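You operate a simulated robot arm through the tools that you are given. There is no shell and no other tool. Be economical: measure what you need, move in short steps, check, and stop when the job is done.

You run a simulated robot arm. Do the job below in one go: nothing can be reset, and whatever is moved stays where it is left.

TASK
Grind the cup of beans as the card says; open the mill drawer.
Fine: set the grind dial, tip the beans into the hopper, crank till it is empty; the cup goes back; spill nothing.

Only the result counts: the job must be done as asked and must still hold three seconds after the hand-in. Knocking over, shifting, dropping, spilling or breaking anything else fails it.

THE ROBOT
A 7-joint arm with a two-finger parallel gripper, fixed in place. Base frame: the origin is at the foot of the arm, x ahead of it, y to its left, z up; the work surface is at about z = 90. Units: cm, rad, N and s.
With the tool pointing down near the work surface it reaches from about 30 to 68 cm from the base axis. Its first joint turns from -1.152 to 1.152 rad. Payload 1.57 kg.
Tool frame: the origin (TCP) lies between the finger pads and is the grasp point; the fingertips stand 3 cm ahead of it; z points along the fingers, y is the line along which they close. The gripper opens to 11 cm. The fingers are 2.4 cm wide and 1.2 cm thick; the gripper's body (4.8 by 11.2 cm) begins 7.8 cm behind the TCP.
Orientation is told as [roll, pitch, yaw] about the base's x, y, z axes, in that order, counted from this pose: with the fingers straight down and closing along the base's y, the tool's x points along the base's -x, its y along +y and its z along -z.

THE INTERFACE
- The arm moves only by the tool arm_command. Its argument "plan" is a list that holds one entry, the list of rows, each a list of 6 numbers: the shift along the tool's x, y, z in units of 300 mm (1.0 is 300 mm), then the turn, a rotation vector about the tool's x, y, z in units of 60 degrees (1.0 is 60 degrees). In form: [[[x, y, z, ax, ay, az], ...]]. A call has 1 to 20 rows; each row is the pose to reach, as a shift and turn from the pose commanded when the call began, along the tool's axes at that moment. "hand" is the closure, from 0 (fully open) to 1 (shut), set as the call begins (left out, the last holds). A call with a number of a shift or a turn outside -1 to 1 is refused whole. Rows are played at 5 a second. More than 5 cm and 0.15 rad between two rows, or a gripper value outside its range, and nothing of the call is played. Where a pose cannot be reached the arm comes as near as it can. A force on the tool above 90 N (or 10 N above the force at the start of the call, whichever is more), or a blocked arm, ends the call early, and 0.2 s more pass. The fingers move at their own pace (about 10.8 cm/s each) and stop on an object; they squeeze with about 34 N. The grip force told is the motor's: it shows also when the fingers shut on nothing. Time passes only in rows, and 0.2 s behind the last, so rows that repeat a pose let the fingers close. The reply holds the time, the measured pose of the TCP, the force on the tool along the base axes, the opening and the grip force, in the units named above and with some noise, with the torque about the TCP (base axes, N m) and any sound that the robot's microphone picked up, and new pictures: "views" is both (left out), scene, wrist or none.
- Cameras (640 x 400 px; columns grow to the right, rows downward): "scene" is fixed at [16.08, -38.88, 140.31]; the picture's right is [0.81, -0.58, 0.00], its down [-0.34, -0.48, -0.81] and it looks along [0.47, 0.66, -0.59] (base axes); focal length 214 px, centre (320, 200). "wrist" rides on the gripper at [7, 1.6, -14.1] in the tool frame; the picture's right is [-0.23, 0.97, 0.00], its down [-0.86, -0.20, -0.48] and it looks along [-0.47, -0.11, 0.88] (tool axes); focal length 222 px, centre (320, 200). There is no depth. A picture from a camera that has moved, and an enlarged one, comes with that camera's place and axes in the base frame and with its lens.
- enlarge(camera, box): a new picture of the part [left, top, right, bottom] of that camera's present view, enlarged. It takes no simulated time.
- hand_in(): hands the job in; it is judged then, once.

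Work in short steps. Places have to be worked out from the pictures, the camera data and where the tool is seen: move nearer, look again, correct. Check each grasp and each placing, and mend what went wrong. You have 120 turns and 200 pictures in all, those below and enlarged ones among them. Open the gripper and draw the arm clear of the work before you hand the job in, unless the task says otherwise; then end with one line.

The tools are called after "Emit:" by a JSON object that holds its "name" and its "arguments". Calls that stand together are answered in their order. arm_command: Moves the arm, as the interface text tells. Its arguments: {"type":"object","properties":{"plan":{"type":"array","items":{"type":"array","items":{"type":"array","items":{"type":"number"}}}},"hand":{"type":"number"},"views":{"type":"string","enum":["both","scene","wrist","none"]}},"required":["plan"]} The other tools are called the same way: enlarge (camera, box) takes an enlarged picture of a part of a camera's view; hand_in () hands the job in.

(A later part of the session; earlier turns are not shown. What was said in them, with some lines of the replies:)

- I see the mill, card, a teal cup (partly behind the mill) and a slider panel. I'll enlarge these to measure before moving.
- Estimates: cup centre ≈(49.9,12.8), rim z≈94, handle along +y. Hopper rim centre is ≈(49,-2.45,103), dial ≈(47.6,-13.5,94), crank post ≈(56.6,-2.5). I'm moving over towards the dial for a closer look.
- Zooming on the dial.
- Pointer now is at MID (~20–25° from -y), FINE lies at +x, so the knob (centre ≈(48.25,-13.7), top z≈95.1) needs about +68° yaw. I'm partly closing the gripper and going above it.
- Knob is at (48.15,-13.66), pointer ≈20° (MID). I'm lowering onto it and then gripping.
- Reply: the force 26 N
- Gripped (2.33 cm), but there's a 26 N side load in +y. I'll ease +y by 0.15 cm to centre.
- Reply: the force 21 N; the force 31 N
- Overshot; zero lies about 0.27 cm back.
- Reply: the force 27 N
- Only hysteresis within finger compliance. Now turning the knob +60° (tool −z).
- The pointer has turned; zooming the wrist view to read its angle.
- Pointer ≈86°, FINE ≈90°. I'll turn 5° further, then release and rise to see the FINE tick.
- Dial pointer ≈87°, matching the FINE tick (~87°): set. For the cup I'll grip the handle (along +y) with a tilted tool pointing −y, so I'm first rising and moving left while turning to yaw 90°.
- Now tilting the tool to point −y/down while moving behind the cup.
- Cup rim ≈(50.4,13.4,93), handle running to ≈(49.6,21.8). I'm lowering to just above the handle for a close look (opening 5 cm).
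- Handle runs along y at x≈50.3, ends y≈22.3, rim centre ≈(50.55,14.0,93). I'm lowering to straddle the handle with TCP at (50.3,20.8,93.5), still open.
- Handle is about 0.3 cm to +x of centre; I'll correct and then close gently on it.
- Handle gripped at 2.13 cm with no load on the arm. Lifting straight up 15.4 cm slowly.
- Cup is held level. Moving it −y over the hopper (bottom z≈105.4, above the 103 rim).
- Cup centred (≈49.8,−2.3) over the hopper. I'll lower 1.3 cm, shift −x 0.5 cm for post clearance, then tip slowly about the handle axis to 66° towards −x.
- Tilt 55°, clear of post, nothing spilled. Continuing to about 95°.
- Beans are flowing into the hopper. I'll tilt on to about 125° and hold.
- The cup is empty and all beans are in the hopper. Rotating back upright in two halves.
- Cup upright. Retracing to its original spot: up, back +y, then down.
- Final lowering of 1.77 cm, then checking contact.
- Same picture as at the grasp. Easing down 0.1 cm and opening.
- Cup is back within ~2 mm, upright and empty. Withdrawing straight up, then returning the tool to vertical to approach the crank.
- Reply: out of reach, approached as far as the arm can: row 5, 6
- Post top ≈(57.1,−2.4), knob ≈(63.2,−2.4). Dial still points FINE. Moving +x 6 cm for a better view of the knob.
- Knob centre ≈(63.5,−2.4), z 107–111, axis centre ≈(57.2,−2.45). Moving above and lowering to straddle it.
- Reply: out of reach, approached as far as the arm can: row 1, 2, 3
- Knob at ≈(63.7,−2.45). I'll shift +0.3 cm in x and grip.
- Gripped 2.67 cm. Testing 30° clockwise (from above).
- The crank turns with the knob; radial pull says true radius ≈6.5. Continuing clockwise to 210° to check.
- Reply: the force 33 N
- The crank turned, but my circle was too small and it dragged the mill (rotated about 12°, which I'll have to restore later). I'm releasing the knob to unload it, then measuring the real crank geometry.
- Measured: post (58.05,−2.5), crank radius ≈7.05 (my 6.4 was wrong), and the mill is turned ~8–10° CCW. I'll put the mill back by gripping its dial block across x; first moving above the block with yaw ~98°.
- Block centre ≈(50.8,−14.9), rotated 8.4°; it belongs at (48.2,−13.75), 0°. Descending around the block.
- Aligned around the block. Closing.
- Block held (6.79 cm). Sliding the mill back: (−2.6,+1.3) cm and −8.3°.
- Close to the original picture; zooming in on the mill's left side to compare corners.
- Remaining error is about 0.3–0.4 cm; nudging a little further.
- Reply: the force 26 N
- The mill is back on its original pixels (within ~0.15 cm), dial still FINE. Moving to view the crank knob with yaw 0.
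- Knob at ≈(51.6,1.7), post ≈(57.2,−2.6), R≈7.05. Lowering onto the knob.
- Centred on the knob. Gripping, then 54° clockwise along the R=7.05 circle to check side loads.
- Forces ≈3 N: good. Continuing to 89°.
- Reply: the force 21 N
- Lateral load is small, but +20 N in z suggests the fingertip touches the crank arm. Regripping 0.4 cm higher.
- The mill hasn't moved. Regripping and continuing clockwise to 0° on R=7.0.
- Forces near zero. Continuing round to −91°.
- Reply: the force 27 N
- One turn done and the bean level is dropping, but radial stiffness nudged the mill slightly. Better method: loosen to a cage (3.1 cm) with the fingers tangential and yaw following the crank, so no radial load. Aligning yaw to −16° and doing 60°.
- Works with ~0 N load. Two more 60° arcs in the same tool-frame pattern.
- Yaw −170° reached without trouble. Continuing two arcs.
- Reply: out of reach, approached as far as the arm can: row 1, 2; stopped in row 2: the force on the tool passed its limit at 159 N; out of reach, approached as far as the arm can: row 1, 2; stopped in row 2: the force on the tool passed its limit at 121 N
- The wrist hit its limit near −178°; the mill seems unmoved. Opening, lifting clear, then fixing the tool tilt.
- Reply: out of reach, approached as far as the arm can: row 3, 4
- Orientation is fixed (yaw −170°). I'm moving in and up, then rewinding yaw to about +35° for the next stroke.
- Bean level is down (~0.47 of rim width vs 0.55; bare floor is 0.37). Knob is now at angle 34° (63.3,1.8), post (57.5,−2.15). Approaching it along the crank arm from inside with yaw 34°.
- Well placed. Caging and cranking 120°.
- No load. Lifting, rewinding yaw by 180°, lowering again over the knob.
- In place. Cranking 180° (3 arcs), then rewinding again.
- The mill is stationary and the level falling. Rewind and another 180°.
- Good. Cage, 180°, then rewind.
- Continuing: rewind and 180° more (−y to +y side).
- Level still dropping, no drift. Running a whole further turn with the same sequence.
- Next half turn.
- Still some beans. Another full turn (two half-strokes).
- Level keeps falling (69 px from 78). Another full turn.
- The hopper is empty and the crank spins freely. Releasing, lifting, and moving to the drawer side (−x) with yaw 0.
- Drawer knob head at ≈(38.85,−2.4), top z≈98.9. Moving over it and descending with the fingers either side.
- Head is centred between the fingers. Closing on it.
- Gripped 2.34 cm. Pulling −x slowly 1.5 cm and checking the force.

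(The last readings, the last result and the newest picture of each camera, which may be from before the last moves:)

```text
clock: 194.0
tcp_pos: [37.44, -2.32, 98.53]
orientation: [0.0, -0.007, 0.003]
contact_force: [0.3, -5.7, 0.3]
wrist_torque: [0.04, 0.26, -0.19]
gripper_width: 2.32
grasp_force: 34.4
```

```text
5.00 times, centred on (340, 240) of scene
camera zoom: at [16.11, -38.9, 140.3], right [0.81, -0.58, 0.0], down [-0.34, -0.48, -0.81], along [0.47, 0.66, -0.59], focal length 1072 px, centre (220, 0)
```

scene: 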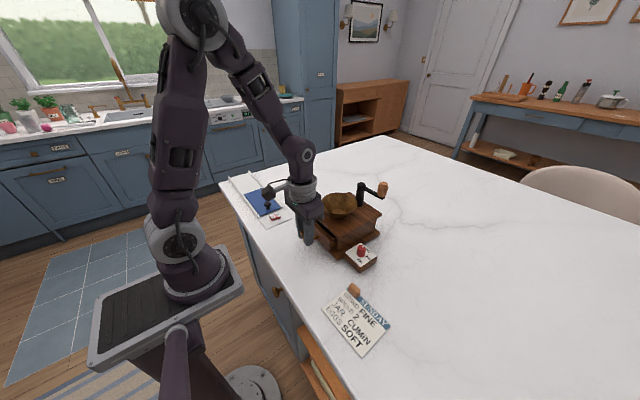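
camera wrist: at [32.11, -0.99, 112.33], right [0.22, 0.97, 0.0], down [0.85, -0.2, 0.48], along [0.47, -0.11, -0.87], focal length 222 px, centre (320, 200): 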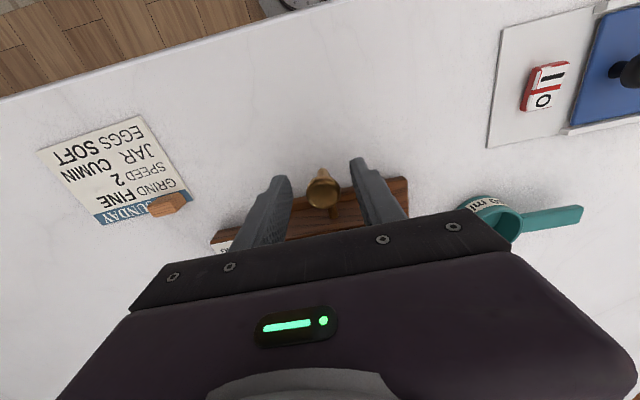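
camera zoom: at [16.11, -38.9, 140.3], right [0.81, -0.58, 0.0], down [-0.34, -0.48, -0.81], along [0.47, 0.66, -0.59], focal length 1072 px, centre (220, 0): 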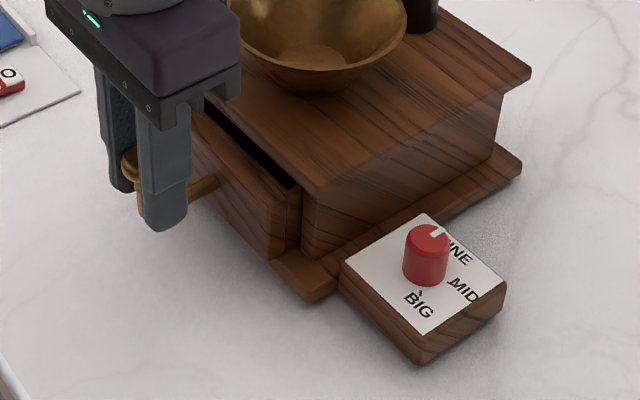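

The drawer slides out freely with the mill in place. Pulling another 3 cm in checked steps.

Emit:
{"name": "arm_command", "arguments": {"plan": [[[0.01, 0, 0, 0, 0, 0], [0.02, 0, 0, 0, 0, 0], [0.03, 0, 0, 0, 0, 0], [0.04, 0, 0, 0, 0, 0], [0.05, 0, 0, 0, 0, 0]]], "views": "none"}}

Emit:
{"name": "arm_command", "arguments": {"plan": [[[0.01, 0, 0, 0, 0, 0], [0.02, 0, 0, 0, 0, 0], [0.03, 0, 0, 0, 0, 0], [0.04, 0, 0, 0, 0, 0], [0.05, 0, 0, 0, 0, 0]]], "views": "scene"}}

Emit:
{"name": "enlarge", "arguments": {"camera": "scene", "box": [290, 200, 390, 280]}}

```text
clock: 195.2
tcp_pos: [36.12, -2.2, 98.5]
orientation: [-0.002, -0.008, 0.004]
contact_force: [-0.4, 1.2, 0.5]
wrist_torque: [0.0, -0.09, -0.02]
gripper_width: 2.32
grasp_force: 33.9
```

```text
clock: 196.4
tcp_pos: [34.58, -2.3, 98.51]
orientation: [0.0, -0.007, 0.005]
contact_force: [0.8, 4.9, 0.0]
wrist_torque: [-0.05, -0.89, 0.03]
gripper_width: 2.35
grasp_force: 34.2
```

scene: 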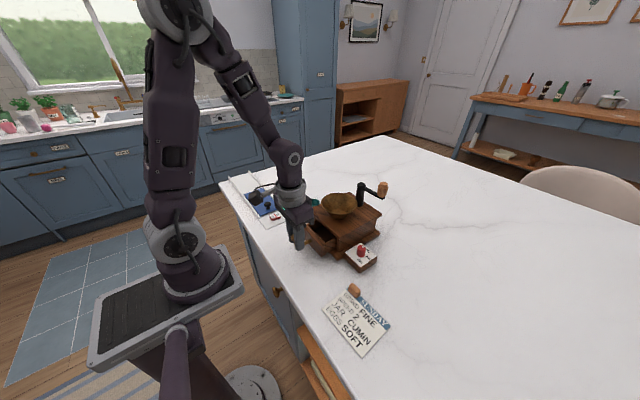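

```text
5.00 times, centred on (340, 240) of scene
camera zoom: at [16.09, -38.87, 140.32], right [0.81, -0.58, 0.0], down [-0.34, -0.48, -0.81], along [0.47, 0.66, -0.59], focal length 1072 px, centre (220, 0)
```

zoom: 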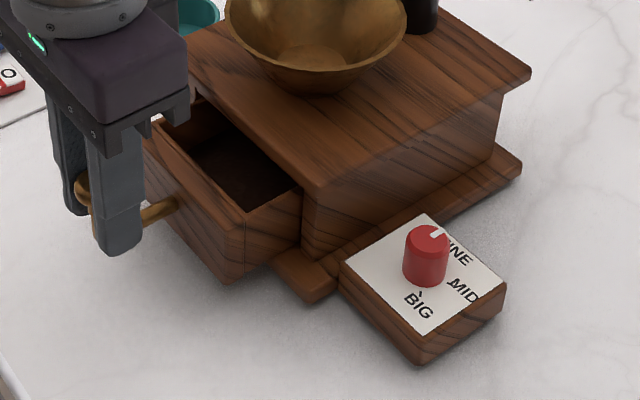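

Open about 4.5 cm, grounds visible. Pulling a bit further in two 1.2 cm steps.

Emit:
{"name": "arm_command", "arguments": {"plan": [[[0.01, 0, 0, 0, 0, 0], [0.02, 0, 0, 0, 0, 0], [0.03, 0, 0, 0, 0, 0], [0.04, 0, 0, 0, 0, 0], [0.04, 0, 0, 0, 0, 0]]], "views": "none"}}

Emit:
{"name": "arm_command", "arguments": {"plan": [[[0.01, 0, 0, 0, 0, 0], [0.02, 0, 0, 0, 0, 0], [0.03, 0, 0, 0, 0, 0], [0.04, 0, 0, 0, 0, 0], [0.04, 0, 0, 0, 0, 0]]], "views": "scene"}}

Emit:
{"name": "enlarge", "arguments": {"camera": "scene", "box": [290, 200, 390, 280]}}

```text
clock: 197.6
tcp_pos: [33.18, -2.29, 98.51]
orientation: [0.0, -0.005, 0.004]
contact_force: [-0.5, -6.3, 0.4]
wrist_torque: [0.03, 0.08, -0.07]
gripper_width: 2.32
grasp_force: 33.6
```

```text
clock: 198.8
tcp_pos: [32.03, -2.29, 98.41]
orientation: [-0.002, -0.009, 0.005]
contact_force: [0.5, -2.0, -0.5]
wrist_torque: [0.01, -0.44, -0.01]
gripper_width: 2.31
grasp_force: 34.3
```

scene: 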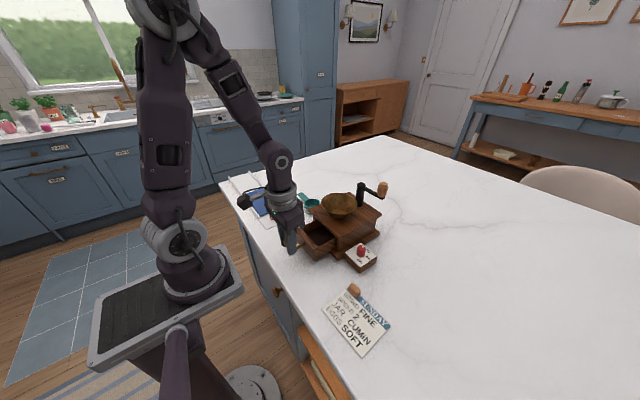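

```text
5.00 times, centred on (340, 240) of scene
camera zoom: at [16.09, -38.88, 140.31], right [0.81, -0.58, 0.0], down [-0.34, -0.48, -0.81], along [0.47, 0.66, -0.59], focal length 1072 px, centre (220, 0)
```

zoom: 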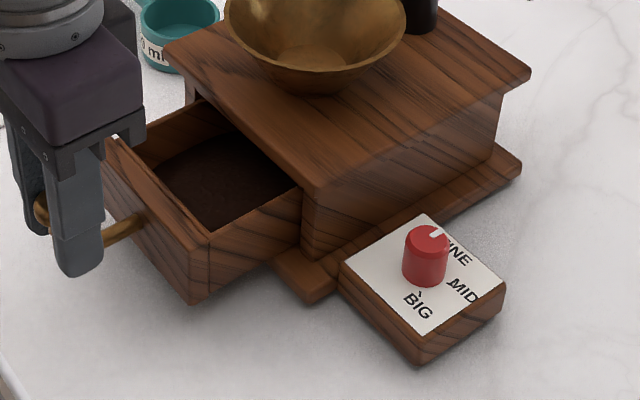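

Drawer is open ~7 cm with the grounds in it; the mill stayed put. Releasing and lifting straight up.

Emit:
{"name": "arm_command", "arguments": {"plan": [[[0, 0, 0, 0, 0, 0], [0, 0, 0, 0, 0, 0], [0, 0, 0, 0, 0, 0]]], "hand": 0.5, "views": "none"}}

Emit:
{"name": "arm_command", "arguments": {"plan": [[[0, 0, -0.1, 0, 0, 0], [0, 0, -0.22, 0, 0, 0], [0, 0, -0.36, 0, 0, 0], [0, 0, -0.5, 0, 0, 0], [0, 0, -0.64, 0, 0, 0], [0, 0, -0.64, 0, 0, 0]]], "views": "both"}}

Emit:
{"name": "enlarge", "arguments": {"camera": "scene", "box": [280, 150, 400, 280]}}

Emit:
{"name": "enlarge", "arguments": {"camera": "wrist", "box": [200, 60, 440, 230]}}

```text
clock: 199.6
tcp_pos: [32.14, -2.21, 98.45]
orientation: [0.001, -0.007, 0.005]
contact_force: [0.0, 0.0, 0.5]
wrist_torque: [-0.02, 0.0, 0.02]
gripper_width: 5.5
grasp_force: 0.0
```

```text
clock: 201.0
tcp_pos: [31.88, -2.39, 117.76]
orientation: [0.001, -0.007, 0.003]
contact_force: [-0.1, 0.8, -0.1]
wrist_torque: [-0.02, -0.01, 0.01]
gripper_width: 5.47
grasp_force: 0.1
camera wrist: at [24.91, -0.73, 131.75], right [0.22, 0.97, 0.0], down [0.85, -0.2, 0.48], along [0.47, -0.11, -0.87], focal length 222 px, centre (320, 200)
```

scene: 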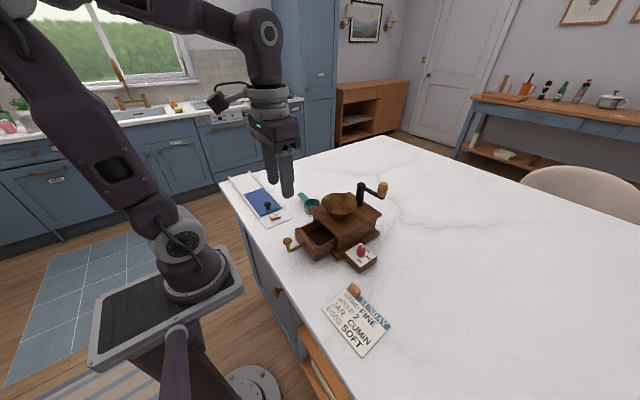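
wrist: 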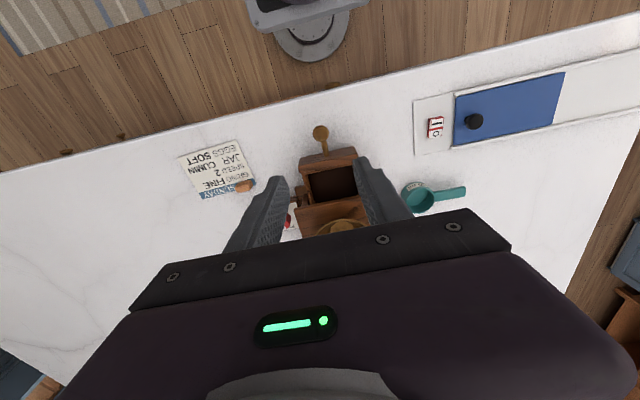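

```text
3.08 times, centred on (340, 215) of scene
camera zoom: at [16.08, -38.88, 140.31], right [0.81, -0.58, 0.0], down [-0.34, -0.48, -0.81], along [0.47, 0.66, -0.59], focal length 660 px, centre (258, 154)
```

zoom: 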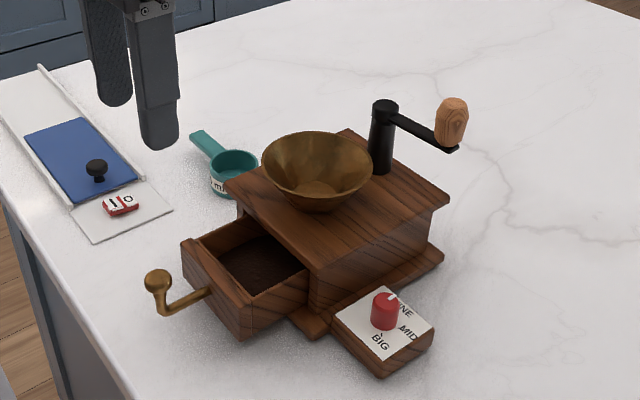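

```text
2.35 times, centred on (320, 145) of wrist
camera zoom: at [24.91, -0.73, 131.75], right [0.22, 0.97, 0.0], down [0.85, -0.2, 0.48], along [0.47, -0.11, -0.87], focal length 523 px, centre (320, 329)
```

zoom: 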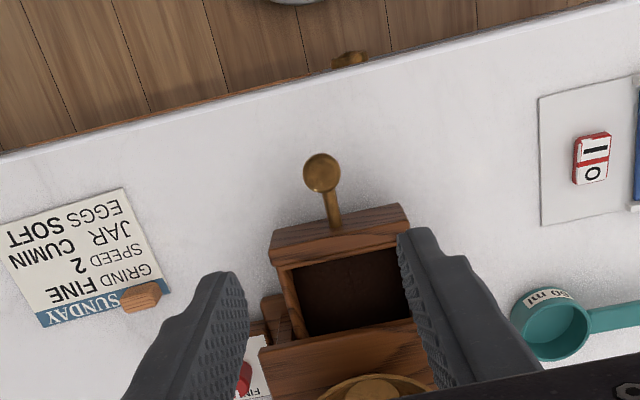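

Everything matches: mill within ~0.3 cm of its original place, dial at FINE, cup back, hopper empty, drawer open with grounds. Opening the gripper fully and retracting a little higher.

Emit:
{"name": "arm_command", "arguments": {"plan": [[[0, 0, -0.1, 0, 0, 0], [0, 0, -0.2, 0, 0, 0], [0, 0, -0.3, 0, 0, 0], [0, 0, -0.3, 0, 0, 0]]], "hand": 0, "views": "scene"}}

Emit:
{"name": "enlarge", "arguments": {"camera": "scene", "box": [335, 230, 395, 275]}}

```text
clock: 202.0
tcp_pos: [31.8, -2.19, 126.62]
orientation: [0.001, -0.006, 0.005]
contact_force: [-0.4, -0.5, -0.2]
wrist_torque: [0.0, 0.02, 0.03]
gripper_width: 11.04
grasp_force: 0.0
```

scene: 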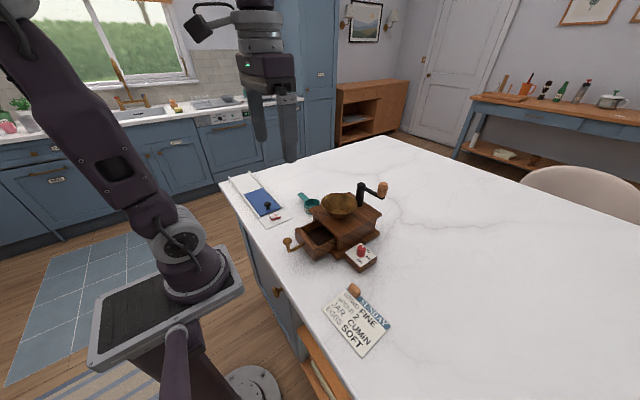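

```text
8.89 times, centred on (365, 252) of scene
camera zoom: at [16.08, -38.88, 140.31], right [0.81, -0.58, 0.0], down [-0.34, -0.48, -0.81], along [0.47, 0.66, -0.59], focal length 1906 px, centre (-80, -267)
```

zoom: 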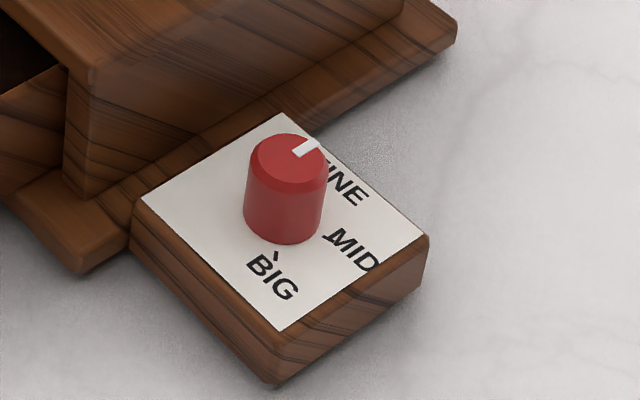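

The dial reads FINE and the arm is clear, so I'm handing in.

Emit:
{"name": "hand_in", "arguments": {}}

```text
The job is handed in.
```

The beans are ground on FINE as the card says. The hopper is empty, nothing spilled that I could see, the cup is back at its spot, and the mill drawer is open about 7 cm with the grounds inside. My first crank stroke dragged the mill about 2 cm and turned it roughly 8–10°. I slid it back, and it now stands within about 0.4 cm of its original place.
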